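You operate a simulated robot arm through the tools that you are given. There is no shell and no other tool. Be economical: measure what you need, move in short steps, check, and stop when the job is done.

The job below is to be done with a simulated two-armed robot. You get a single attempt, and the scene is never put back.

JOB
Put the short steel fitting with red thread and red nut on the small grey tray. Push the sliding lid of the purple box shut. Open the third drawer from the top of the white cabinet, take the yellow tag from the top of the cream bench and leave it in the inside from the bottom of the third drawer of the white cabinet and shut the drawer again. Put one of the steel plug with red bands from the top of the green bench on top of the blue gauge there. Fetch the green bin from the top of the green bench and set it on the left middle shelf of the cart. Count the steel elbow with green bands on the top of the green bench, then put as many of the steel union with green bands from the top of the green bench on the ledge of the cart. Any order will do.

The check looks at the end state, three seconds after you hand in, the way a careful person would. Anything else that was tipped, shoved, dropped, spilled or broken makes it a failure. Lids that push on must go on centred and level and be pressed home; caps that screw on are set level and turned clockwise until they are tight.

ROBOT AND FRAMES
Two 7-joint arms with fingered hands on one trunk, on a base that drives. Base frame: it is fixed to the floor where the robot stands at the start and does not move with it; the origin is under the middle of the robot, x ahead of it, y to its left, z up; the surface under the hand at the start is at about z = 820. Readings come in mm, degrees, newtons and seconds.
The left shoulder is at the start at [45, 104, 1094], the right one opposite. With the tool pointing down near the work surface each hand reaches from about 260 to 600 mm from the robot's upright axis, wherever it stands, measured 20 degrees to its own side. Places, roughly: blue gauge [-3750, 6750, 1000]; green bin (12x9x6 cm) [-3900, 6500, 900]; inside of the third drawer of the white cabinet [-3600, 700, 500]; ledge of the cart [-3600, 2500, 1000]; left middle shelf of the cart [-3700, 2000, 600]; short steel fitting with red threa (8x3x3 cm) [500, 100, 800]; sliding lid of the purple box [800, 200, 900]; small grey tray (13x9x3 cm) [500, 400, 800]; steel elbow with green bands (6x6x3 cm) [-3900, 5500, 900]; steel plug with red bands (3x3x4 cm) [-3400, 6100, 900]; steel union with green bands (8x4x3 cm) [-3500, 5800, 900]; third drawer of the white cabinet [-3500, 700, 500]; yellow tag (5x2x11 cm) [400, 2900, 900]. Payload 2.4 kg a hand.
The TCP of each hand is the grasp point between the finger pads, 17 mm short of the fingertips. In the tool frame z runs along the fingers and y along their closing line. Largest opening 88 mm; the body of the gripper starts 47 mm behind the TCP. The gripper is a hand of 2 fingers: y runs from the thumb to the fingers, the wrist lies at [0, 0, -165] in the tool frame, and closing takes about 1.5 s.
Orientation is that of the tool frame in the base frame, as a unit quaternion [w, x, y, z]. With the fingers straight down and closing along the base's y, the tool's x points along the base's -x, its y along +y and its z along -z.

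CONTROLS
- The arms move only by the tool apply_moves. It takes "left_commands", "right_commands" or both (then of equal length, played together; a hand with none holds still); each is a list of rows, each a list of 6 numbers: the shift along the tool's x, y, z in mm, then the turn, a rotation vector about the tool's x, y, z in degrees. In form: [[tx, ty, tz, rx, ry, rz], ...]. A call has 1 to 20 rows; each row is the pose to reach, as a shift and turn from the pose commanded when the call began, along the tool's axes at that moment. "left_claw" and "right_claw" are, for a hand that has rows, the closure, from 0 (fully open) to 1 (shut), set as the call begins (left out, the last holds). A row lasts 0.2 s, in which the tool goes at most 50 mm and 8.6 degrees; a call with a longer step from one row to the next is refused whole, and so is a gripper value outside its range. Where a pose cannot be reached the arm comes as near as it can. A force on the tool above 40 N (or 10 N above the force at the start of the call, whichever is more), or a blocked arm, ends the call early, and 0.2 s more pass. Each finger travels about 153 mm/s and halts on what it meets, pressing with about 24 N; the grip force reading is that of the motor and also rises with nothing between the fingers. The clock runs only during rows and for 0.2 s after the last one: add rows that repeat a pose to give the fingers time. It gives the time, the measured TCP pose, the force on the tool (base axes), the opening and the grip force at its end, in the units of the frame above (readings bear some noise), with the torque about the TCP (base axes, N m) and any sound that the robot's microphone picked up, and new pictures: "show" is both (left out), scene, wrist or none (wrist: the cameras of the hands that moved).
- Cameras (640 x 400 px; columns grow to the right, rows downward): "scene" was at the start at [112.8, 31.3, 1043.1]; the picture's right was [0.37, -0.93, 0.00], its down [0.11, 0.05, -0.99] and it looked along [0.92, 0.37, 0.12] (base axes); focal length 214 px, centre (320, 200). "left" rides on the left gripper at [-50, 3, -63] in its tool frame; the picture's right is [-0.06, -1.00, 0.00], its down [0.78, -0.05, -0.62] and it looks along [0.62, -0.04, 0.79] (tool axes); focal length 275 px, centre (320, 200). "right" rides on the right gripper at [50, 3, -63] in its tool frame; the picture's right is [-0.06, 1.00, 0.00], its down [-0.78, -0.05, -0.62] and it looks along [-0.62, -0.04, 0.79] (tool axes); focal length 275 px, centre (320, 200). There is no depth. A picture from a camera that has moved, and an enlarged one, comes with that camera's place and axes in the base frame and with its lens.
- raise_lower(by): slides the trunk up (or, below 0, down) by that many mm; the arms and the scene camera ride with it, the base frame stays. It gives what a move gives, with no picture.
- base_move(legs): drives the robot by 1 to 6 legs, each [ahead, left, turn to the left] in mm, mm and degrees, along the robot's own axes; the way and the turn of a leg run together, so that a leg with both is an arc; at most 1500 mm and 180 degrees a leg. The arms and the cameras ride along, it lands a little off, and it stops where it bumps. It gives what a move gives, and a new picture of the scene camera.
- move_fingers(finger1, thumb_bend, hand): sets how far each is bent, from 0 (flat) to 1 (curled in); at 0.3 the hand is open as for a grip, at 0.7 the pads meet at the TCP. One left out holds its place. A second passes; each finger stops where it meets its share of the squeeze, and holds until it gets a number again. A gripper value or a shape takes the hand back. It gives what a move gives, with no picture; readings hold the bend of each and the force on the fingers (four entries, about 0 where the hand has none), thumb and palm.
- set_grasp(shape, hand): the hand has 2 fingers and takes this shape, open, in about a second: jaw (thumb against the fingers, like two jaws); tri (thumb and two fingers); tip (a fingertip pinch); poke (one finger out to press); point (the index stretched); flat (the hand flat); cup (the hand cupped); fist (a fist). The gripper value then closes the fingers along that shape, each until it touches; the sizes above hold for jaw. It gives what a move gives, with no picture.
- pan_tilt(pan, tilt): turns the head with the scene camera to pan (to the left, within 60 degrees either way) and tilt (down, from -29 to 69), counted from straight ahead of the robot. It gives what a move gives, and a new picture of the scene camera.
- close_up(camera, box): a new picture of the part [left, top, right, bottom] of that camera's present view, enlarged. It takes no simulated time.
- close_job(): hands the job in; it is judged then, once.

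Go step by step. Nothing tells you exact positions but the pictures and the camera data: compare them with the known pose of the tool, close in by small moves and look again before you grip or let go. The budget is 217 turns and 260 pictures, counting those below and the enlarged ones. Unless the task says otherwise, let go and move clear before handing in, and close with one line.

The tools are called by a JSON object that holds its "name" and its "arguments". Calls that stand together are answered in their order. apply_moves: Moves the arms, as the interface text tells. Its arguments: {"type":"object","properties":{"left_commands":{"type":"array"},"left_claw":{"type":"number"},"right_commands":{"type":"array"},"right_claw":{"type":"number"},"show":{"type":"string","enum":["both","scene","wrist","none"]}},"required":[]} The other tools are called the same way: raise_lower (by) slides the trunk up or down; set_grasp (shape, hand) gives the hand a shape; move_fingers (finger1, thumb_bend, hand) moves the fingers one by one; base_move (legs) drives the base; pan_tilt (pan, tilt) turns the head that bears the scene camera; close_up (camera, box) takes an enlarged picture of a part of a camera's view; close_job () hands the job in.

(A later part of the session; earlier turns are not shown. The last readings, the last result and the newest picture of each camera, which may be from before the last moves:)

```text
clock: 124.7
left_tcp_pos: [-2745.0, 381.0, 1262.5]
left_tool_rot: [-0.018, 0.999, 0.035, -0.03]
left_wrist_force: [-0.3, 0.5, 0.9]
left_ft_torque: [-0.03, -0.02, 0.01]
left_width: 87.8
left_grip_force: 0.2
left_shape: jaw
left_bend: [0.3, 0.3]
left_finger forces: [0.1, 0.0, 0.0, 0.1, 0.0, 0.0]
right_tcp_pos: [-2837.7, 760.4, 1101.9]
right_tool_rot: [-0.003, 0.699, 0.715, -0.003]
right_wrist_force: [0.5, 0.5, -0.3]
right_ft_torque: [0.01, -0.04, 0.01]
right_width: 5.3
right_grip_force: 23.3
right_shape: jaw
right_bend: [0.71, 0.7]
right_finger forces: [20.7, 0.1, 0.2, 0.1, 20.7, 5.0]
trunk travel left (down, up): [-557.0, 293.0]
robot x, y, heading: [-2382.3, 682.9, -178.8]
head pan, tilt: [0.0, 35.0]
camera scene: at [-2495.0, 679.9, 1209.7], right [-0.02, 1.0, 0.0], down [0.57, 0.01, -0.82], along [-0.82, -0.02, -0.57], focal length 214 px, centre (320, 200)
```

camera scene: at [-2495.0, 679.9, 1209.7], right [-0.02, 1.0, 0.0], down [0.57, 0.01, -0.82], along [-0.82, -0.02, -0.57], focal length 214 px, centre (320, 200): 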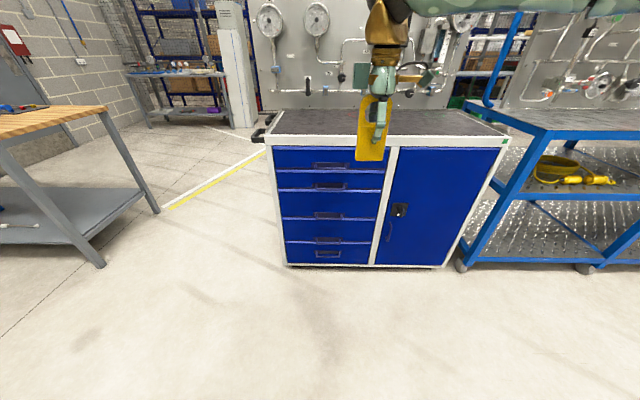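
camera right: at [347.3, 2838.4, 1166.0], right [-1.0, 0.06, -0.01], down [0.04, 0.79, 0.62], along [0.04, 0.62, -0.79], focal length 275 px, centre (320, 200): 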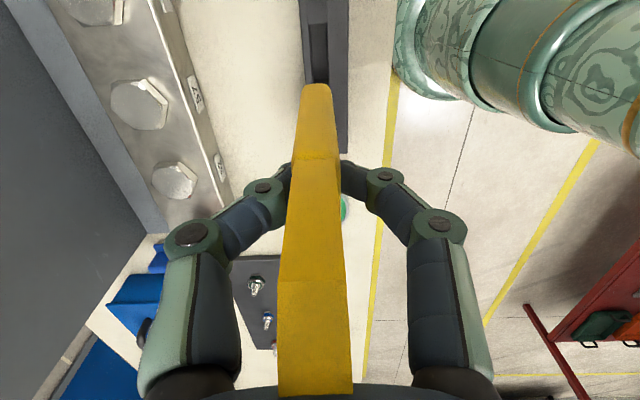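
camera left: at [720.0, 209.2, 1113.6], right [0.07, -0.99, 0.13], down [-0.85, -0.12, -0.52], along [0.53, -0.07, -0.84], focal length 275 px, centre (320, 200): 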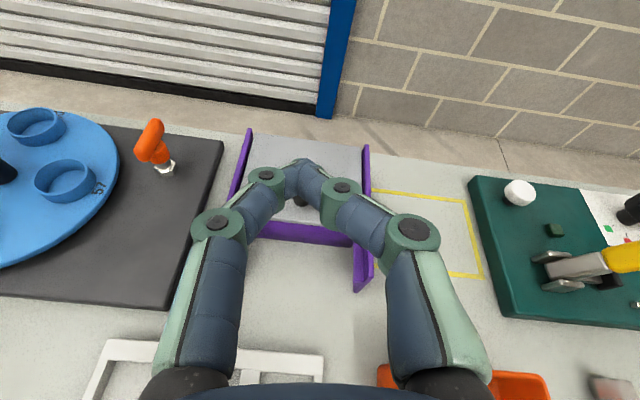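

{"name": "close_up", "arguments": {"camera": "scene", "box": [260, 130, 420, 270]}}

{"name": "base_move", "arguments": {"legs": [[380, 0, -1.2]]}}

{"name": "close_up", "arguments": {"camera": "scene", "box": [260, 180, 420, 320]}}

```text
2.86 times, centred on (340, 200) of scene
camera zoom: at [-2495.0, 679.9, 1209.7], right [-0.02, 1.0, 0.0], down [0.57, 0.01, -0.82], along [-0.82, -0.02, -0.57], focal length 613 px, centre (263, 200)
```

zoom: 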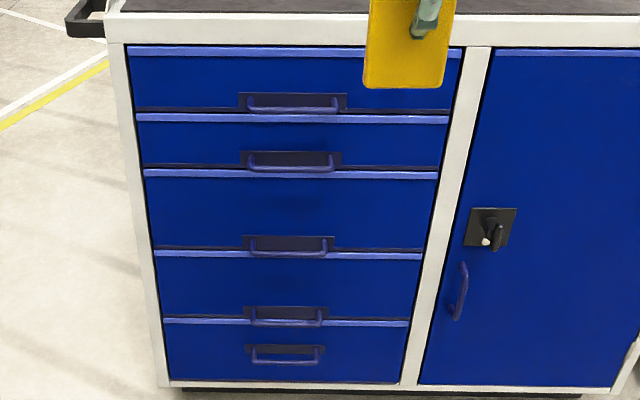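

```text
clock: 127.1
left_tcp_pos: [-3126.2, 386.2, 1262.7]
left_tool_rot: [-0.018, 0.999, 0.024, -0.03]
left_wrist_force: [-0.4, -0.3, -0.4]
left_ft_torque: [0.05, 0.0, 0.01]
left_width: 88.1
left_grip_force: 0.1
left_shape: jaw
left_bend: [0.3, 0.3]
left_finger forces: [0.0, 0.0, 0.1, 0.0, 0.1, 0.1]
right_tcp_pos: [-3209.3, 767.7, 1102.3]
right_tool_rot: [-0.001, 0.709, 0.706, -0.001]
right_wrist_force: [-0.9, -0.2, 0.4]
right_ft_torque: [0.02, -0.01, -0.03]
right_width: 5.4
right_grip_force: 23.8
right_shape: jaw
right_bend: [0.71, 0.7]
right_finger forces: [20.8, 0.1, 0.0, 0.1, 20.8, 5.0]
trunk travel left (down, up): [-557.0, 293.0]
robot x, y, heading: [-2756.4, 681.2, 179.8]
head pan, tilt: [0.0, 35.0]
camera scene: at [-2869.5, 679.6, 1209.6], right [0.0, 1.0, 0.0], down [0.57, 0.0, -0.82], along [-0.82, 0.0, -0.57], focal length 214 px, centre (320, 200)
```

scene: 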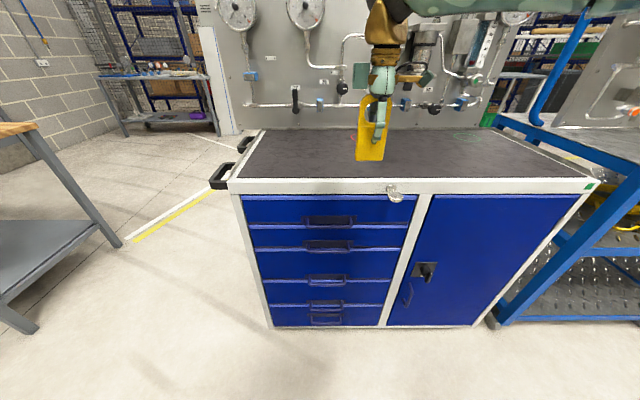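

```text
2.86 times, centred on (340, 250) of scene
camera zoom: at [-2869.5, 679.6, 1209.6], right [0.0, 1.0, 0.0], down [0.57, 0.0, -0.82], along [-0.82, 0.0, -0.57], focal length 613 px, centre (263, 57)
```

zoom: 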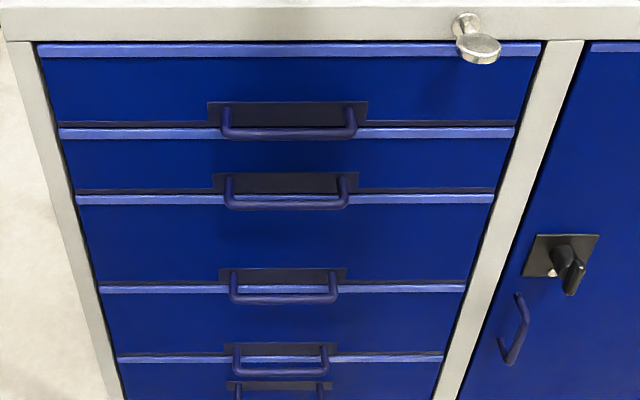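

The cabinet front is near x≈-3370, and the third handle bar measures about [-3342, 707, 493]. I'll shift the base 100 mm right, bring the left hand level in front, and keep the tag hand high.

{"name": "base_move", "arguments": {"legs": [[0, -100, 0]]}}

{"name": "apply_moves", "arguments": {"left_commands": [[-10, -19, 22, 0, -8.2, 0], [-20, -38, 45, 0, -16.4, 0], [-30, -58, 67, 0, -24.5, 0], [-40, -77, 90, 0, -32.7, 0], [-50, -96, 112, 0, -40.9, 0], [-59, -115, 135, 0, -49.1, 0], [-69, -134, 157, 0, -57.3, 0], [-79, -153, 180, 0, -65.5, 0], [-89, -173, 202, 0, -73.6, 0], [-99, -192, 225, 0, -81.8, 0], [-109, -211, 247, 0, -90, 0], [-109, -211, 247, 0, -90, 0]], "right_commands": [[6, 0, -15, 0, 0, 0], [12, 0, -30, 0, 0, 0], [18, 0, -45, 0, 0, 0], [24, 0, -60, 0, 0, 0], [30, 0, -75, 0, 0, 0], [36, 0, -90, 0, 0, 0], [42, 0, -105, 0, 0, 0], [48, 0, -120, 0, 0, 0], [54, 0, -135, 0, 0, 0], [60, 0, -150, 0, 0, 0], [60, 0, -150, 0, 0, 0], [60, 0, -150, 0, 0, 0]]}}

```text
clock: 128.3
left_tcp_pos: [-3125.1, 489.0, 1262.6]
left_tool_rot: [-0.018, 0.999, 0.023, -0.03]
left_wrist_force: [0.1, 0.3, -0.4]
left_ft_torque: [0.03, -0.01, -0.01]
left_width: 87.9
left_grip_force: 0.0
left_shape: jaw
left_bend: [0.3, 0.3]
left_finger forces: [0.0, 0.1, 0.1, 0.0, 0.1, 0.0]
right_tcp_pos: [-3208.7, 870.4, 1103.3]
right_tool_rot: [-0.003, 0.707, 0.707, -0.002]
right_wrist_force: [0.9, 0.4, 0.2]
right_ft_torque: [-0.01, -0.02, 0.01]
right_width: 5.4
right_grip_force: 24.0
right_shape: jaw
right_bend: [0.71, 0.7]
right_finger forces: [20.8, 0.0, 0.0, 0.1, 20.9, 5.0]
trunk travel left (down, up): [-557.0, 293.0]
robot x, y, heading: [-2755.6, 786.9, 179.9]
head pan, tilt: [0.0, 35.0]
camera scene: at [-2868.6, 782.8, 1209.6], right [0.0, 1.0, 0.0], down [0.57, 0.0, -0.82], along [-0.82, 0.0, -0.57], focal length 214 px, centre (320, 200)
```

scene: 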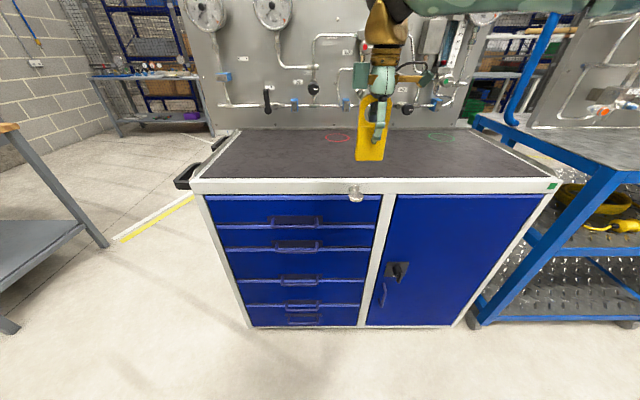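

```text
clock: 129.8
left_tcp_pos: [-3234.6, 595.5, 1221.9]
left_tool_rot: [0.011, 0.823, 0.032, -0.566]
left_wrist_force: [0.0, 0.0, 0.4]
left_ft_torque: [0.0, 0.02, 0.01]
left_width: 87.8
left_grip_force: 0.1
left_shape: jaw
left_bend: [0.3, 0.3]
left_finger forces: [0.0, 0.1, 0.0, 0.1, 0.1, 0.1]
left hand out of reach, approached as far as the arm can: row 1, 2, 3
right_tcp_pos: [-3207.9, 907.3, 1199.0]
right_tool_rot: [-0.003, 0.708, 0.706, -0.002]
right_wrist_force: [0.4, 0.1, 0.0]
right_ft_torque: [0.03, 0.0, 0.01]
right_width: 5.5
right_grip_force: 24.0
right_shape: jaw
right_bend: [0.71, 0.7]
right_finger forces: [21.0, 0.0, 0.1, 0.0, 20.9, 4.0]
trunk travel left (down, up): [-557.0, 293.0]
robot x, y, heading: [-2753.0, 782.7, 179.8]
head pan, tilt: [0.0, 35.0]
stopped in row 7 (left hand): the arm was blocked; the commanded pose is now the measured one
camera scene: at [-2868.3, 781.5, 1209.0], right [0.0, 1.0, 0.0], down [0.58, 0.0, -0.81], along [-0.81, 0.0, -0.58], focal length 214 px, centre (320, 200)
camera right: at [-3203.3, 958.4, 1262.7], right [1.0, -0.06, -0.01], down [-0.05, -0.78, 0.62], along [-0.04, -0.62, -0.79], focal length 275 px, centre (320, 200)
camera left: at [-3194.1, 594.7, 1290.6], right [-0.09, 0.99, 0.07], down [0.85, 0.11, -0.51], along [-0.51, 0.02, -0.86], focal length 275 px, centre (320, 200)
```

scene: 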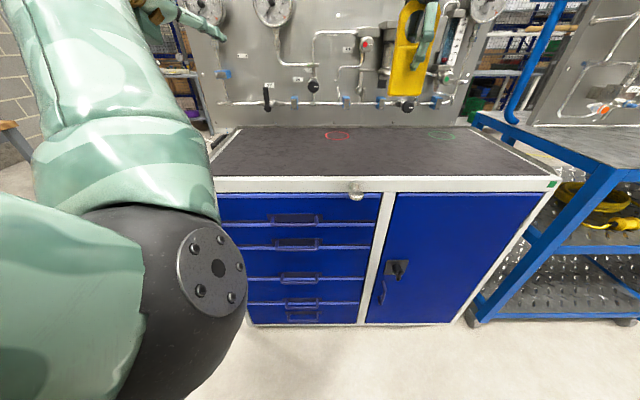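
right: 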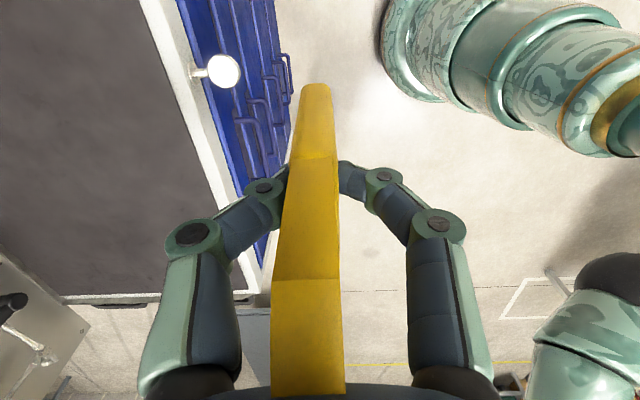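
left: 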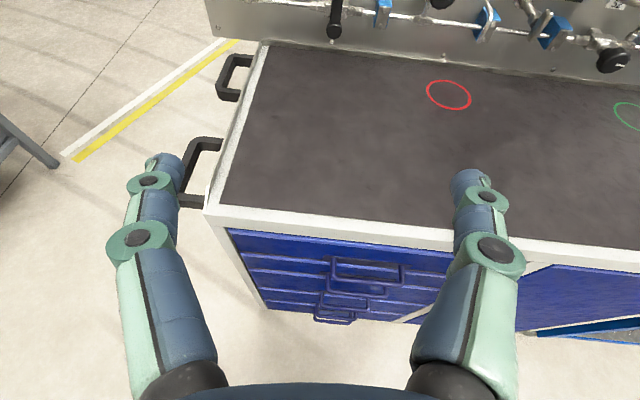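

The left elbow folded in against the torso because the target was too close. I'll back the base up 200 mm and extend the hand further out.

{"name": "base_move", "arguments": {"legs": [[-200, 0, 0]]}}

{"name": "apply_moves", "arguments": {"left_commands": [[11, -10, 29, 0, 0, 0], [22, -21, 57, 0, 0, 0], [33, -31, 86, 0, 0, 0], [44, -42, 115, 0, 0, 0], [54, -52, 144, 0, 0, 0], [65, -63, 172, 0, 0, 0], [76, -73, 201, 0, 0, 0], [76, -73, 201, 0, 0, 0]], "show": "scene"}}

```text
clock: 131.4
left_tcp_pos: [-3034.9, 596.8, 1220.8]
left_tool_rot: [0.01, 0.824, 0.03, -0.566]
left_wrist_force: [0.4, 0.0, 0.6]
left_ft_torque: [0.03, -0.01, 0.0]
left_width: 87.8
left_grip_force: 0.0
left_shape: jaw
left_bend: [0.3, 0.3]
left_finger forces: [0.0, 0.1, 0.1, 0.1, 0.0, 0.1]
right_tcp_pos: [-3007.0, 910.0, 1200.8]
right_tool_rot: [-0.002, 0.709, 0.705, -0.003]
right_wrist_force: [-0.7, 0.2, -0.6]
right_ft_torque: [-0.01, 0.0, -0.03]
right_width: 5.4
right_grip_force: 24.3
right_shape: jaw
right_bend: [0.71, 0.7]
right_finger forces: [20.9, 0.1, 0.0, 0.0, 21.0, 4.0]
trunk travel left (down, up): [-557.0, 293.0]
robot x, y, heading: [-2555.3, 776.4, 179.6]
head pan, tilt: [0.0, 35.0]
camera scene: at [-2667.8, 781.1, 1209.7], right [0.01, 1.0, 0.0], down [0.57, 0.0, -0.82], along [-0.82, 0.0, -0.57], focal length 214 px, centre (320, 200)
```

scene: 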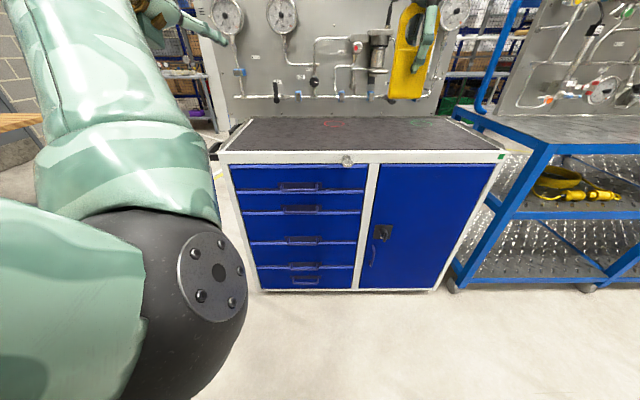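

```text
clock: 133.2
left_tcp_pos: [-3200.9, 664.1, 1081.0]
left_tool_rot: [0.011, 0.824, 0.032, -0.566]
left_wrist_force: [-0.1, 1.0, 0.2]
left_ft_torque: [-0.01, -0.02, 0.01]
left_width: 88.2
left_grip_force: 0.0
left_shape: jaw
left_bend: [0.3, 0.3]
left_finger forces: [0.1, 0.0, 0.0, 0.0, 0.1, 0.1]
right_tcp_pos: [-3006.3, 909.0, 1200.7]
right_tool_rot: [-0.003, 0.709, 0.705, -0.003]
right_wrist_force: [-0.1, 0.3, -0.2]
right_ft_torque: [-0.01, -0.03, 0.0]
right_width: 5.4
right_grip_force: 24.3
right_shape: jaw
right_bend: [0.71, 0.7]
right_finger forces: [20.9, 0.0, 0.1, 0.0, 21.0, 3.8]
trunk travel left (down, up): [-557.0, 293.0]
robot x, y, heading: [-2560.1, 785.6, 179.7]
head pan, tilt: [0.0, 35.0]
camera scene: at [-2668.6, 781.1, 1209.6], right [0.01, 1.0, 0.0], down [0.57, 0.0, -0.82], along [-0.82, 0.0, -0.57], focal length 214 px, centre (320, 200)
```

scene: 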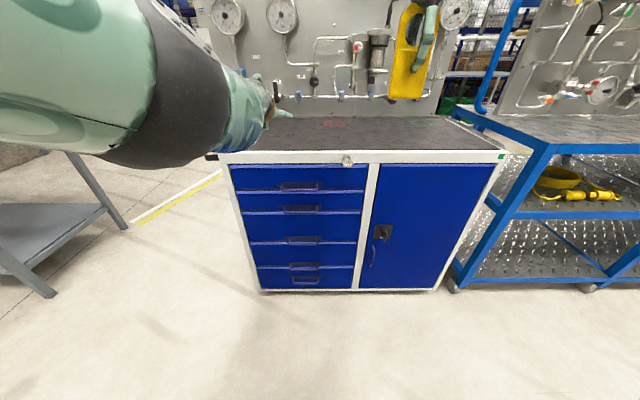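

Now levelling the left hand and rolling it so that the fingers close vertically.

{"name": "apply_moves", "arguments": {"left_commands": [[0, 0, 0, 0, -7, 0], [0, 0, 0, 0, -14, 0], [0, 0, 0, 0, -21, 0], [0, 0, 0, 0, -21, 0]], "show": "none"}}

{"name": "apply_moves", "arguments": {"left_commands": [[0, 0, 0, 0, 0, 8.2], [0, 0, 0, 0, 0, 16.4], [0, 0, 0, 0, 0, 24.6], [0, 0, 0, 0, 0, 32.8], [0, 0, 0, 0, 0, 41], [0, 0, 0, 0, 0, 49.2], [0, 0, 0, 0, 0, 57.4], [0, 0, 0, 0, 0, 65.6], [0, 0, 0, 0, 0, 73.8], [0, 0, 0, 0, 0, 82], [0, 0, 0, 0, 0, 90], [0, 0, 0, 0, 0, 90]]}}

```text
clock: 134.2
left_tcp_pos: [-3199.0, 662.4, 1078.3]
left_tool_rot: [0.016, 0.707, 0.029, -0.707]
left_wrist_force: [0.1, -0.1, 0.0]
left_ft_torque: [-0.03, -0.04, -0.01]
left_width: 88.1
left_grip_force: 0.1
left_shape: jaw
left_bend: [0.3, 0.3]
left_finger forces: [0.0, 0.0, 0.1, 0.0, 0.1, 0.0]
right_tcp_pos: [-3008.0, 908.4, 1200.6]
right_tool_rot: [-0.003, 0.709, 0.705, -0.002]
right_wrist_force: [0.8, -0.3, -0.1]
right_ft_torque: [0.03, 0.02, 0.0]
right_width: 5.3
right_grip_force: 23.9
right_shape: jaw
right_bend: [0.71, 0.7]
right_finger forces: [20.9, 0.1, 0.0, 0.0, 21.0, 3.9]
trunk travel left (down, up): [-557.0, 293.0]
robot x, y, heading: [-2554.1, 780.1, 179.6]
head pan, tilt: [0.0, 35.0]
```

```text
clock: 136.8
left_tcp_pos: [-3199.6, 663.0, 1079.2]
left_tool_rot: [0.511, 0.519, -0.481, -0.488]
left_wrist_force: [0.7, 0.3, -0.9]
left_ft_torque: [0.0, 0.02, -0.02]
left_width: 88.3
left_grip_force: 0.0
left_shape: jaw
left_bend: [0.3, 0.3]
left_finger forces: [0.0, 0.0, 0.0, 0.0, 0.0, 0.0]
right_tcp_pos: [-3007.2, 908.3, 1200.1]
right_tool_rot: [-0.003, 0.709, 0.705, -0.003]
right_wrist_force: [0.6, -0.2, -0.4]
right_ft_torque: [0.01, 0.01, 0.0]
right_width: 5.4
right_grip_force: 24.3
right_shape: jaw
right_bend: [0.71, 0.7]
right_finger forces: [20.9, 0.0, 0.1, 0.0, 21.0, 3.9]
trunk travel left (down, up): [-557.0, 293.0]
robot x, y, heading: [-2552.9, 784.3, 179.7]
head pan, tilt: [0.0, 35.0]
camera scene: at [-2668.8, 781.1, 1209.6], right [0.01, 1.0, 0.0], down [0.57, 0.0, -0.82], along [-0.82, 0.0, -0.57], focal length 214 px, centre (320, 200)
camera left: at [-3139.4, 716.0, 1082.8], right [0.0, 0.08, -1.0], down [0.67, -0.74, -0.06], along [-0.75, -0.67, -0.05], focal length 275 px, centre (320, 200)
```

scene: 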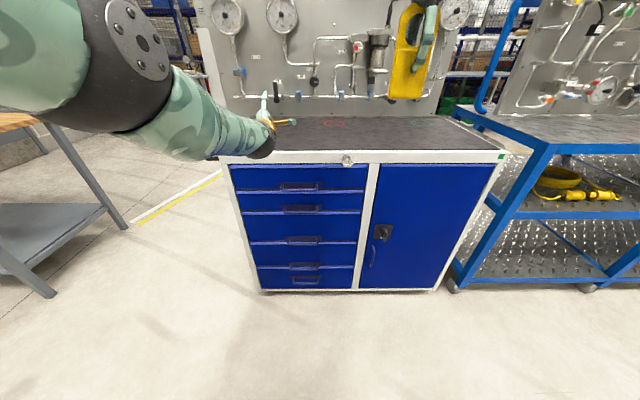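
left: 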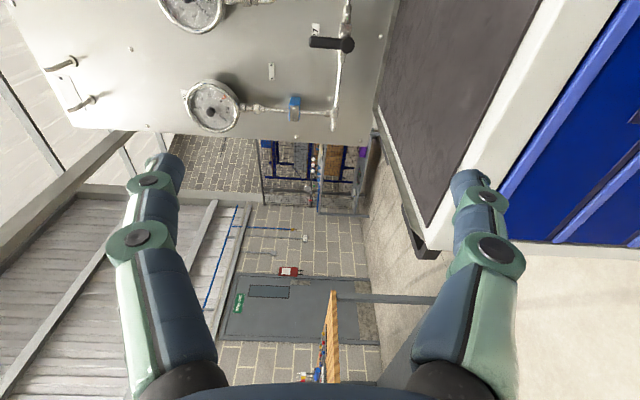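

Oriented well. I'll lower the trunk towards the handle's height.

{"name": "raise_lower", "arguments": {"by": -545}}

{"name": "apply_moves", "arguments": {"left_commands": [[-20, -20, 0, 0, -1.7, 0], [-41, -41, 0, 0, -3.4, 0], [-41, -41, 0, 0, -3.4, 0]]}}

```text
refused: -545 is not a number from -400 to 400
```

```text
clock: 137.6
left_tcp_pos: [-3182.5, 694.8, 1054.8]
left_tool_rot: [0.496, 0.506, -0.495, -0.503]
left_wrist_force: [0.1, -0.4, 0.2]
left_ft_torque: [0.02, -0.01, 0.0]
left_width: 88.0
left_grip_force: 0.1
left_shape: jaw
left_bend: [0.3, 0.3]
left_finger forces: [0.0, 0.1, 0.0, 0.1, 0.1, 0.0]
left hand out of reach, approached as far as the arm can: row 1, 2, 3
right_tcp_pos: [-3007.3, 906.9, 1202.1]
right_tool_rot: [-0.003, 0.709, 0.705, -0.002]
right_wrist_force: [-0.2, 0.7, -0.3]
right_ft_torque: [-0.02, 0.02, 0.02]
right_width: 5.1
right_grip_force: 24.1
right_shape: jaw
right_bend: [0.71, 0.7]
right_finger forces: [20.8, 0.0, 0.0, 0.0, 21.0, 3.9]
trunk travel left (down, up): [-557.0, 293.0]
robot x, y, heading: [-2554.2, 779.8, 179.9]
head pan, tilt: [0.0, 35.0]
camera scene: at [-2668.9, 780.8, 1209.6], right [0.01, 1.0, 0.0], down [0.57, 0.0, -0.82], along [-0.82, 0.0, -0.57], focal length 214 px, centre (320, 200)
camera left: at [-3119.0, 745.0, 1058.7], right [0.0, 0.08, -1.0], down [0.62, -0.78, -0.06], along [-0.78, -0.62, -0.05], focal length 275 px, centre (320, 200)
```

scene: 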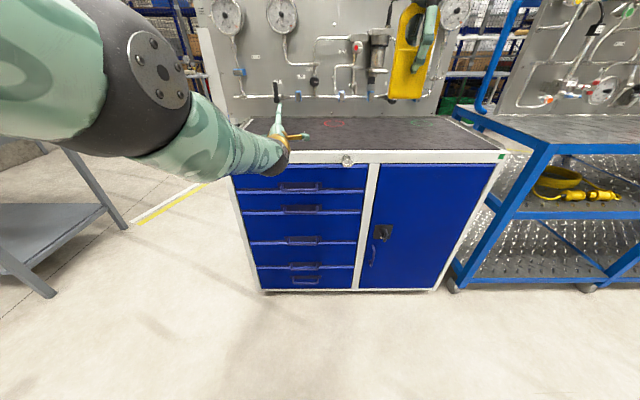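
left: 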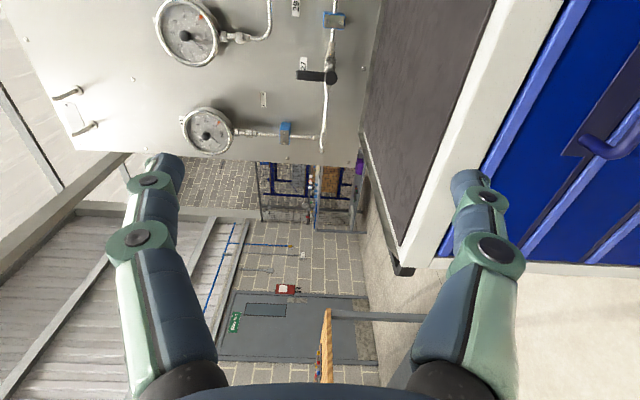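

{"name": "raise_lower", "arguments": {"by": -400}}

{"name": "raise_lower", "arguments": {"by": -155}}

{"name": "pan_tilt", "arguments": {"pan": 10, "tilt": 15}}

```text
clock: 141.4
left_tcp_pos: [-3165.7, 697.2, 538.8]
left_tool_rot: [0.446, 0.552, -0.541, -0.451]
left_wrist_force: [0.8, -0.4, -0.2]
left_ft_torque: [0.01, -0.02, -0.01]
left_width: 88.0
left_grip_force: 0.2
left_shape: jaw
left_bend: [0.3, 0.3]
left_finger forces: [0.0, 0.0, 0.0, 0.0, 0.0, 0.0]
right_tcp_pos: [-3006.2, 908.2, 799.4]
right_tool_rot: [-0.002, 0.709, 0.705, -0.002]
right_wrist_force: [-0.9, -0.7, -0.7]
right_ft_torque: [-0.01, -0.02, 0.03]
right_width: 5.5
right_grip_force: 24.1
right_shape: jaw
right_bend: [0.71, 0.7]
right_finger forces: [20.9, 0.0, 0.1, 0.0, 20.9, 3.6]
trunk travel left (down, up): [-157.0, 693.0]
robot x, y, heading: [-2553.0, 783.3, 179.7]
head pan, tilt: [0.0, 35.0]
```

```text
clock: 143.2
left_tcp_pos: [-3134.7, 697.0, 299.3]
left_tool_rot: [0.402, 0.586, -0.575, -0.405]
left_wrist_force: [-0.2, 0.7, -0.4]
left_ft_torque: [-0.03, -0.04, 0.02]
left_width: 87.9
left_grip_force: 0.1
left_shape: jaw
left_bend: [0.3, 0.3]
left_finger forces: [0.0, 0.0, 0.0, 0.0, 0.0, 0.0]
right_tcp_pos: [-3006.9, 908.7, 645.8]
right_tool_rot: [-0.002, 0.709, 0.705, -0.003]
right_wrist_force: [0.5, 0.4, -0.1]
right_ft_torque: [0.01, 0.02, -0.01]
right_width: 4.9
right_grip_force: 24.1
right_shape: jaw
right_bend: [0.71, 0.7]
right_finger forces: [21.0, 0.1, 0.0, 0.0, 21.0, 3.4]
trunk travel left (down, up): [-2.0, 848.0]
robot x, y, heading: [-2549.3, 780.5, 179.9]
head pan, tilt: [0.0, 35.0]
```

```text
clock: 144.1
left_tcp_pos: [-3134.9, 696.7, 299.3]
left_tool_rot: [0.402, 0.587, -0.575, -0.404]
left_wrist_force: [0.7, -0.5, 1.0]
left_ft_torque: [0.01, 0.01, 0.03]
left_width: 87.8
left_grip_force: 0.1
left_shape: jaw
left_bend: [0.3, 0.3]
left_finger forces: [0.0, 0.1, 0.1, 0.0, 0.0, 0.1]
right_tcp_pos: [-3006.6, 908.6, 644.5]
right_tool_rot: [-0.003, 0.709, 0.705, -0.002]
right_wrist_force: [-0.6, -0.6, -0.8]
right_ft_torque: [-0.02, -0.03, 0.0]
right_width: 5.3
right_grip_force: 24.4
right_shape: jaw
right_bend: [0.71, 0.7]
right_finger forces: [20.9, 0.1, 0.1, 0.0, 21.1, 3.5]
trunk travel left (down, up): [-2.0, 848.0]
robot x, y, heading: [-2554.7, 783.3, 179.7]
head pan, tilt: [10.0, 15.0]
camera scene: at [-2693.7, 765.0, 691.2], right [-0.17, 0.99, 0.0], down [0.26, 0.04, -0.97], along [-0.95, -0.16, -0.26], focal length 214 px, centre (320, 200)
```

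scene: 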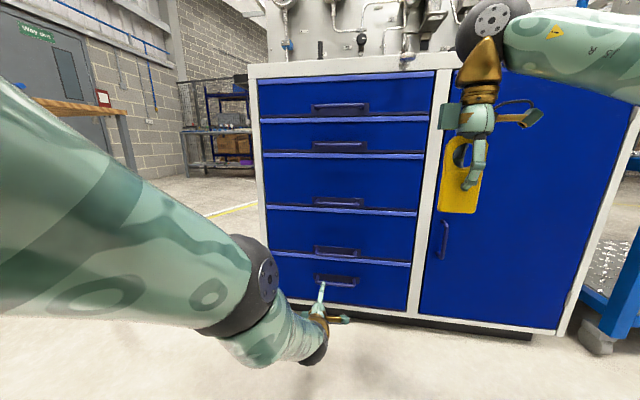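

{"name": "apply_moves", "arguments": {"left_commands": [[0, 0, 0, 0, 0, 0], [0, 0, 0, 0, 0, 0], [0, 0, 0, 0, 0, 0], [0, 0, 0, 0, 0, 0]]}}

```text
clock: 145.1
left_tcp_pos: [-3134.6, 695.9, 299.0]
left_tool_rot: [0.402, 0.586, -0.576, -0.404]
left_wrist_force: [-0.4, 0.0, -0.1]
left_ft_torque: [0.01, 0.0, 0.0]
left_width: 88.1
left_grip_force: 0.0
left_shape: jaw
left_bend: [0.3, 0.3]
left_finger forces: [0.0, 0.1, 0.1, 0.1, 0.1, 0.0]
right_tcp_pos: [-3007.6, 907.5, 645.3]
right_tool_rot: [-0.003, 0.709, 0.705, -0.002]
right_wrist_force: [-0.1, -0.5, 0.2]
right_ft_torque: [0.01, -0.04, 0.0]
right_width: 5.0
right_grip_force: 24.1
right_shape: jaw
right_bend: [0.71, 0.7]
right_finger forces: [21.0, 0.0, 0.0, 0.1, 21.0, 3.4]
trunk travel left (down, up): [-2.0, 848.0]
robot x, y, heading: [-2556.0, 774.5, 179.6]
head pan, tilt: [10.0, 15.0]
camera scene: at [-2693.7, 765.0, 691.3], right [-0.17, 0.99, 0.0], down [0.26, 0.04, -0.97], along [-0.95, -0.16, -0.26], focal length 214 px, centre (320, 200)
camera left: at [-3077.4, 746.2, 324.4], right [0.35, 0.08, -0.93], down [0.6, -0.78, 0.16], along [-0.72, -0.62, -0.32], focal length 275 px, centre (320, 200)
```

scene: 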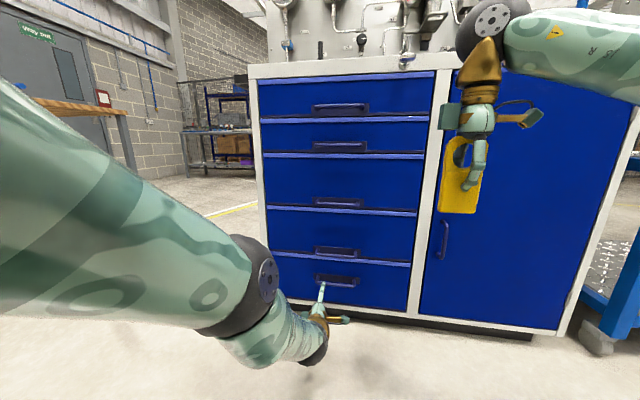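
left: 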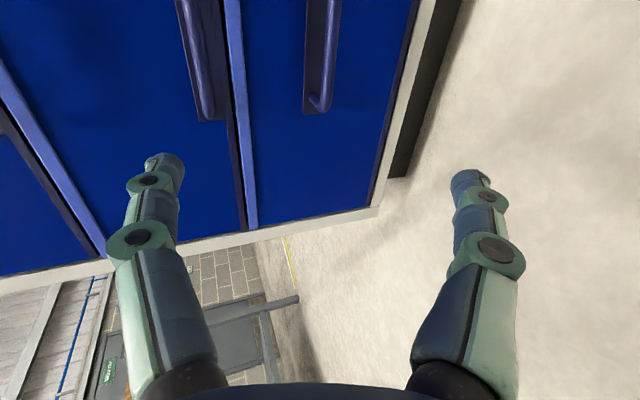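

The arm settled lower with about a 20° downward pitch, which is fine for gripping the bar. I'll raise the hand to the third handle's height.

{"name": "apply_moves", "arguments": {"left_commands": [[-3, 38, -11, 0, 0, 0], [-6, 76, -22, 0, 0, 0], [-9, 114, -33, 0, 0, 0], [-12, 152, -44, 0, 0, 0], [-14, 189, -54, 0, 0, 0], [-14, 189, -54, 0, 0, 0]]}}

```text
clock: 146.5
left_tcp_pos: [-3248.2, 733.5, 431.2]
left_tool_rot: [0.402, 0.586, -0.575, -0.404]
left_wrist_force: [-0.5, -0.7, 0.4]
left_ft_torque: [0.01, -0.02, 0.04]
left_width: 88.1
left_grip_force: 0.2
left_shape: jaw
left_bend: [0.3, 0.3]
left_finger forces: [0.0, 0.0, 0.1, 0.1, 0.0, 0.0]
left hand out of reach, approached as far as the arm can: row 1, 2, 3, 4, 5, 6
right_tcp_pos: [-3006.6, 908.8, 645.9]
right_tool_rot: [-0.002, 0.709, 0.705, -0.003]
right_wrist_force: [1.0, 0.4, 0.3]
right_ft_torque: [-0.01, -0.02, 0.02]
right_width: 5.0
right_grip_force: 23.5
right_shape: jaw
right_bend: [0.71, 0.7]
right_finger forces: [20.9, 0.0, 0.1, 0.1, 21.0, 3.4]
trunk travel left (down, up): [-2.0, 848.0]
robot x, y, heading: [-2557.2, 783.7, 179.8]
head pan, tilt: [10.0, 15.0]
camera scene: at [-2693.7, 765.0, 691.2], right [-0.17, 0.99, 0.0], down [0.26, 0.04, -0.97], along [-0.95, -0.16, -0.26], focal length 214 px, centre (320, 200)
camera left: at [-3190.8, 783.7, 457.4], right [0.35, 0.08, -0.93], down [0.6, -0.78, 0.16], along [-0.72, -0.62, -0.32], focal length 275 px, centre (320, 200)
```

scene: 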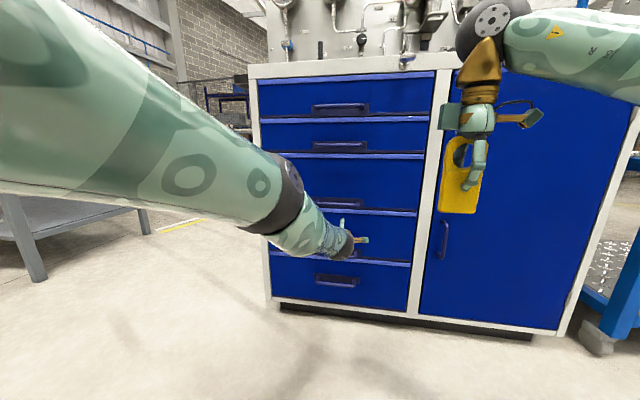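
left: 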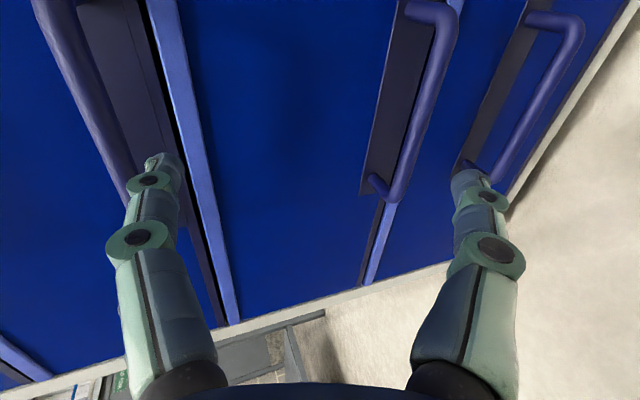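

{"name": "apply_moves", "arguments": {"left_commands": [[6, 10, -20, 0, 0, 0], [12, 20, -40, 0, 0, 0], [18, 30, -60, 0, 0, 0], [25, 39, -78, 0, 0, 0], [25, 39, -78, 0, 0, 0], [25, 39, -78, 0, 0, 0]]}}

```text
clock: 147.9
left_tcp_pos: [-3254.7, 734.5, 441.4]
left_tool_rot: [0.402, 0.586, -0.575, -0.405]
left_wrist_force: [0.0, 0.0, -0.2]
left_ft_torque: [0.01, -0.01, -0.02]
left_width: 88.0
left_grip_force: 0.0
left_shape: jaw
left_bend: [0.3, 0.3]
left_finger forces: [0.0, 0.0, 0.0, 0.0, 0.1, 0.0]
left hand out of reach, approached as far as the arm can: row 1, 2, 3, 4, 5, 6
right_tcp_pos: [-3007.8, 908.6, 645.0]
right_tool_rot: [-0.002, 0.709, 0.705, -0.002]
right_wrist_force: [0.2, 0.8, -0.6]
right_ft_torque: [0.0, -0.02, -0.03]
right_width: 4.9
right_grip_force: 23.7
right_shape: jaw
right_bend: [0.71, 0.7]
right_finger forces: [20.9, 0.0, 0.0, 0.0, 21.0, 3.3]
trunk travel left (down, up): [-2.0, 848.0]
robot x, y, heading: [-2553.8, 781.0, 179.9]
head pan, tilt: [10.0, 15.0]
camera scene: at [-2693.7, 765.0, 691.3], right [-0.17, 0.99, 0.0], down [0.26, 0.04, -0.97], along [-0.95, -0.16, -0.26], focal length 214 px, centre (320, 200)
camera left: at [-3197.1, 784.1, 467.4], right [0.35, 0.08, -0.93], down [0.6, -0.78, 0.16], along [-0.72, -0.62, -0.32], focal length 275 px, centre (320, 200)
```

scene: 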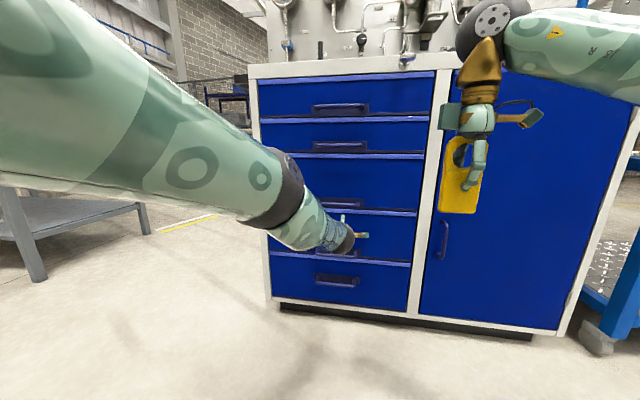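
left: 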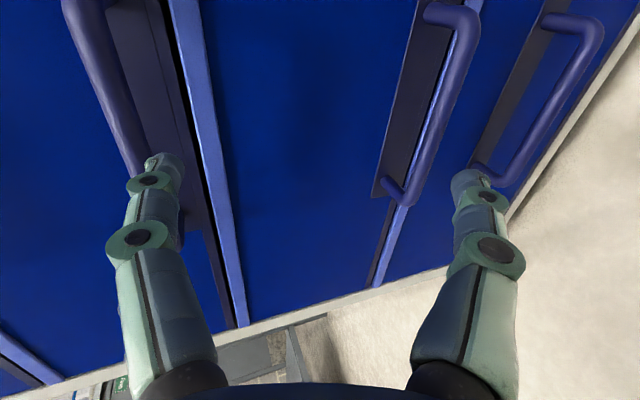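

The elbow is stuck near its straight singularity. I'll pull the hand in and point it down to make the arm bend again.

{"name": "apply_moves", "arguments": {"left_commands": [[5, -5, -15, 7.8, 0, 0], [10, -10, -30, 15.6, 0, 0], [15, -16, -44, 23.4, 0, 0], [20, -21, -58, 31.2, 0, 0], [25, -27, -73, 39, 0, 0], [29, -32, -88, 46.8, 0, 0], [34, -37, -102, 54.6, 0, 0], [39, -43, -117, 62.4, 0, 0], [44, -48, -131, 70, 0, 0], [44, -48, -131, 70, 0, 0]], "show": "scene"}}

```text
clock: 150.1
left_tcp_pos: [-3153.2, 696.8, 430.9]
left_tool_rot: [-0.009, 0.711, -0.703, -0.001]
left_wrist_force: [-0.4, 0.9, -0.6]
left_ft_torque: [0.02, 0.01, 0.0]
left_width: 88.2
left_grip_force: 0.1
left_shape: jaw
left_bend: [0.3, 0.3]
left_finger forces: [0.0, 0.1, 0.1, 0.0, 0.0, 0.0]
left hand out of reach, approached as far as the arm can: row 1, 2, 3, 4, 5, 6, 7, 8, 9, 10
right_tcp_pos: [-3007.5, 908.1, 646.0]
right_tool_rot: [-0.003, 0.709, 0.706, -0.002]
right_wrist_force: [-0.2, -1.1, -0.6]
right_ft_torque: [0.0, 0.0, 0.02]
right_width: 5.3
right_grip_force: 24.1
right_shape: jaw
right_bend: [0.71, 0.7]
right_finger forces: [20.9, 0.0, 0.0, 0.0, 21.1, 3.3]
trunk travel left (down, up): [-2.0, 848.0]
robot x, y, heading: [-2551.3, 783.8, 179.6]
head pan, tilt: [10.0, 15.0]
camera scene: at [-2693.7, 765.0, 691.3], right [-0.17, 0.99, 0.0], down [0.26, 0.04, -0.97], along [-0.95, -0.16, -0.26], focal length 214 px, centre (320, 200)
```

scene: 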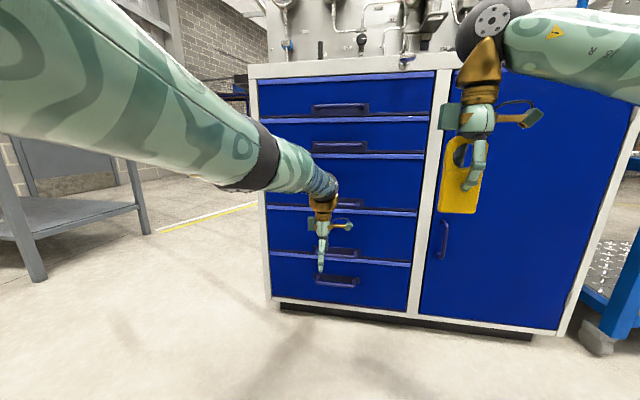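

{"name": "apply_moves", "arguments": {"left_commands": [[0, -40, -20, 0, 0, 0], [0, -80, -40, 0, 0, 0], [0, -120, -60, 0, 0, 0], [0, -160, -80, 0, 0, 0], [0, -200, -100, 0, 0, 0], [0, -240, -100, 0, 0, 0], [0, -240, -100, 0, 0, 0]], "show": "none"}}

```text
clock: 151.7
left_tcp_pos: [-3148.1, 774.2, 475.5]
left_tool_rot: [-0.008, 0.711, -0.703, -0.001]
left_wrist_force: [-0.1, 0.1, -0.1]
left_ft_torque: [0.0, -0.02, 0.01]
left_width: 88.0
left_grip_force: 0.0
left_shape: jaw
left_bend: [0.3, 0.3]
left_finger forces: [0.0, 0.0, 0.1, 0.0, 0.0, 0.0]
left hand out of reach, approached as far as the arm can: row 1, 2, 3, 4, 5, 6, 7
right_tcp_pos: [-3007.5, 908.6, 644.9]
right_tool_rot: [-0.002, 0.709, 0.706, -0.003]
right_wrist_force: [0.4, 0.0, -0.5]
right_ft_torque: [0.01, -0.02, 0.01]
right_width: 5.2
right_grip_force: 24.7
right_shape: jaw
right_bend: [0.71, 0.7]
right_finger forces: [20.9, 0.1, 0.0, 0.0, 21.0, 3.4]
trunk travel left (down, up): [-2.0, 848.0]
robot x, y, heading: [-2555.0, 781.9, 179.5]
head pan, tilt: [10.0, 15.0]
```

{"name": "apply_moves", "arguments": {"left_commands": [[0, -40, 0, 0, 0, 0], [0, -80, 0, 0, 0, 0], [0, -120, 0, 0, 0, 0], [0, -120, 0, 0, 0, 0], [0, -120, 0, 0, 0, 0], [0, -120, 0, 0, 0, 0], [0, -120, 0, 0, 0, 0], [0, -120, 0, 0, 0, 0], [0, -120, 0, 0, 0, 0], [0, -120, 0, 0, 0, 0], [0, -120, 0, 0, 0, 0], [0, -120, 0, 0, 0, 0], [0, -120, 0, 0, 0, 0], [0, -120, 0, 0, 0, 0]], "show": "scene"}}

```text
clock: 154.7
left_tcp_pos: [-3124.4, 805.4, 436.8]
left_tool_rot: [-0.007, 0.711, -0.703, -0.002]
left_wrist_force: [-1.4, 0.0, -0.2]
left_ft_torque: [0.03, -0.01, 0.05]
left_width: 88.3
left_grip_force: 0.0
left_shape: jaw
left_bend: [0.3, 0.3]
left_finger forces: [0.0, 0.0, 0.0, 0.1, 0.0, 0.2]
left hand out of reach, approached as far as the arm can: row 1, 2, 3, 4, 5, 6, 7, 8, 9, 10, 11, 12, 13, 14
right_tcp_pos: [-3007.1, 908.1, 646.4]
right_tool_rot: [-0.003, 0.709, 0.705, -0.003]
right_wrist_force: [-0.3, 0.3, -0.6]
right_ft_torque: [-0.01, 0.02, 0.0]
right_width: 5.1
right_grip_force: 23.9
right_shape: jaw
right_bend: [0.71, 0.7]
right_finger forces: [20.9, 0.0, 0.1, 0.0, 21.0, 3.3]
trunk travel left (down, up): [-2.0, 848.0]
robot x, y, heading: [-2556.6, 781.8, 179.9]
head pan, tilt: [10.0, 15.0]
camera scene: at [-2693.7, 765.0, 691.3], right [-0.17, 0.99, 0.0], down [0.26, 0.04, -0.97], along [-0.95, -0.16, -0.26], focal length 214 px, centre (320, 200)
```

scene: 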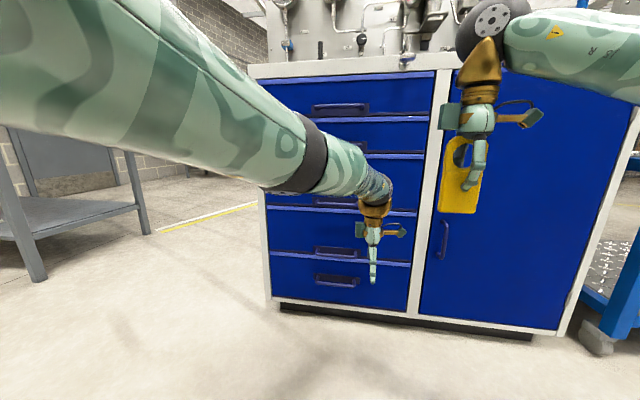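

I'll command the familiar start-like pose in robot coordinates to free the elbow.

{"name": "apply_moves", "arguments": {"left_commands": [[23, 34, -12, 0, 0, -8.2], [47, 68, -23, 0, 0, -16.4], [70, 102, -35, 0, 0, -24.6], [94, 136, -47, 0, 0, -32.8], [117, 170, -59, 0, 0, -41], [141, 203, -70, 0, 0, -49.2], [164, 237, -82, 0, 0, -57.4], [188, 271, -94, 0, 0, -65.6], [211, 305, -106, 0, 0, -73.8], [235, 339, -117, 0, 0, -82], [258, 373, -129, 0, 0, -90], [258, 373, -129, 0, 0, -90], [258, 373, -129, 0, 0, -90], [258, 373, -129, 0, 0, -90]], "show": "scene"}}

```text
clock: 157.7
left_tcp_pos: [-3186.6, 564.4, 571.5]
left_tool_rot: [-0.006, 1.0, 0.005, 0.003]
left_wrist_force: [0.1, -0.3, -0.6]
left_ft_torque: [-0.01, -0.01, 0.01]
left_width: 87.9
left_grip_force: 0.0
left_shape: jaw
left_bend: [0.3, 0.3]
left_finger forces: [0.1, 0.0, 0.0, 0.1, 0.0, 0.0]
left hand out of reach, approached as far as the arm can: row 1, 2, 3, 4, 5, 6, 7, 8, 9, 10, 11, 12, 13, 14
right_tcp_pos: [-3006.7, 909.1, 646.3]
right_tool_rot: [-0.002, 0.709, 0.705, -0.002]
right_wrist_force: [0.1, 0.3, 0.0]
right_ft_torque: [0.0, 0.04, 0.04]
right_width: 5.1
right_grip_force: 24.3
right_shape: jaw
right_bend: [0.71, 0.7]
right_finger forces: [21.0, 0.1, 0.0, 0.0, 21.1, 3.1]
trunk travel left (down, up): [-2.0, 848.0]
robot x, y, heading: [-2554.2, 780.4, 179.4]
head pan, tilt: [10.0, 15.0]
camera scene: at [-2693.7, 764.9, 691.3], right [-0.17, 0.99, 0.0], down [0.26, 0.04, -0.97], along [-0.95, -0.16, -0.26], focal length 214 px, centre (320, 200)
```

scene: 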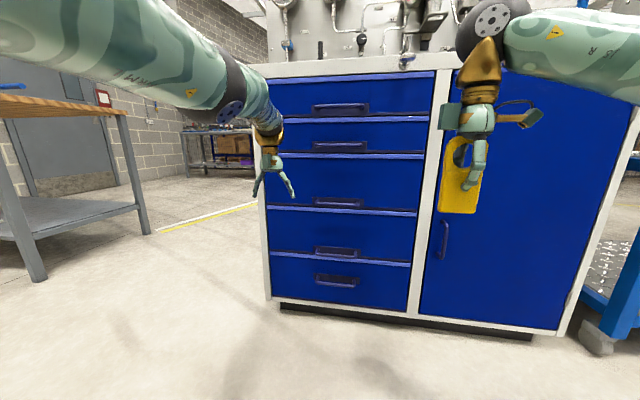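

{"name": "apply_moves", "arguments": {"left_commands": [[0, 0, 0, 0, 0, 0], [0, 0, 0, 0, 0, 0], [0, 0, 0, 0, 0, 0], [0, 0, 0, 0, 0, 0], [0, 0, 0, 0, 0, 0], [0, 0, 0, 0, 0, 0], [0, 0, 0, 0, 0, 0], [0, 0, 0, 0, 0, 0], [0, 0, 0, 0, 0, 0], [0, 0, 0, 0, 0, 0], [0, 0, 0, 0, 0, 0], [0, 0, 0, 0, 0, 0], [0, 0, 0, 0, 0, 0], [0, 0, 0, 0, 0, 0], [0, 0, 0, 0, 0, 0], [0, 0, 0, 0, 0, 0]], "show": "none"}}

```text
clock: 161.1
left_tcp_pos: [-3186.5, 563.3, 571.8]
left_tool_rot: [-0.005, 1.0, 0.006, 0.004]
left_wrist_force: [-0.3, 0.6, 0.1]
left_ft_torque: [-0.01, 0.01, 0.02]
left_width: 87.7
left_grip_force: 0.1
left_shape: jaw
left_bend: [0.3, 0.3]
left_finger forces: [0.0, 0.0, 0.0, 0.0, 0.0, 0.1]
right_tcp_pos: [-3008.4, 908.3, 645.4]
right_tool_rot: [-0.002, 0.709, 0.705, -0.003]
right_wrist_force: [1.2, 0.0, -0.2]
right_ft_torque: [0.0, -0.02, -0.01]
right_width: 5.1
right_grip_force: 24.3
right_shape: jaw
right_bend: [0.71, 0.7]
right_finger forces: [21.0, 0.1, 0.1, 0.0, 21.0, 3.1]
trunk travel left (down, up): [-2.0, 848.0]
robot x, y, heading: [-2554.8, 780.6, 180.0]
head pan, tilt: [10.0, 15.0]
```

The commanded pose resets to the measured one after an unreachable move, so the last target really was too far. I'll pull straight back towards the robot.

{"name": "apply_moves", "arguments": {"left_commands": [[30, 0, 0, 0, 0, 0], [60, 0, 0, 0, 0, 0], [90, 0, 0, 0, 0, 0], [120, 0, 0, 0, 0, 0], [150, 0, 0, 0, 0, 0], [180, 0, 0, 0, 0, 0], [200, 0, 0, 0, 0, 0], [200, 0, 0, 0, 0, 0]], "show": "scene"}}

```text
clock: 162.9
left_tcp_pos: [-2992.9, 562.7, 569.0]
left_tool_rot: [-0.007, 1.0, 0.005, 0.004]
left_wrist_force: [-0.1, 0.3, -0.1]
left_ft_torque: [-0.01, 0.02, -0.03]
left_width: 88.1
left_grip_force: 0.1
left_shape: jaw
left_bend: [0.3, 0.3]
left_finger forces: [0.0, 0.1, 0.0, 0.0, 0.0, 0.0]
left hand out of reach, approached as far as the arm can: row 7, 8
right_tcp_pos: [-3006.9, 909.7, 644.3]
right_tool_rot: [-0.002, 0.709, 0.705, -0.003]
right_wrist_force: [-0.3, 0.0, -0.3]
right_ft_torque: [0.06, -0.01, -0.01]
right_width: 5.1
right_grip_force: 24.5
right_shape: jaw
right_bend: [0.71, 0.7]
right_finger forces: [21.1, 0.0, 0.1, 0.0, 21.1, 3.0]
trunk travel left (down, up): [-2.0, 848.0]
robot x, y, heading: [-2555.3, 783.3, 179.6]
head pan, tilt: [10.0, 15.0]
camera scene: at [-2693.7, 765.0, 691.3], right [-0.17, 0.99, 0.0], down [0.26, 0.04, -0.97], along [-0.95, -0.16, -0.26], focal length 214 px, centre (320, 200)
```

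scene: 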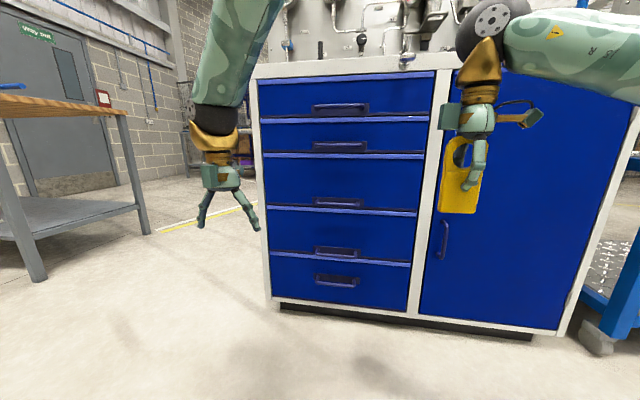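

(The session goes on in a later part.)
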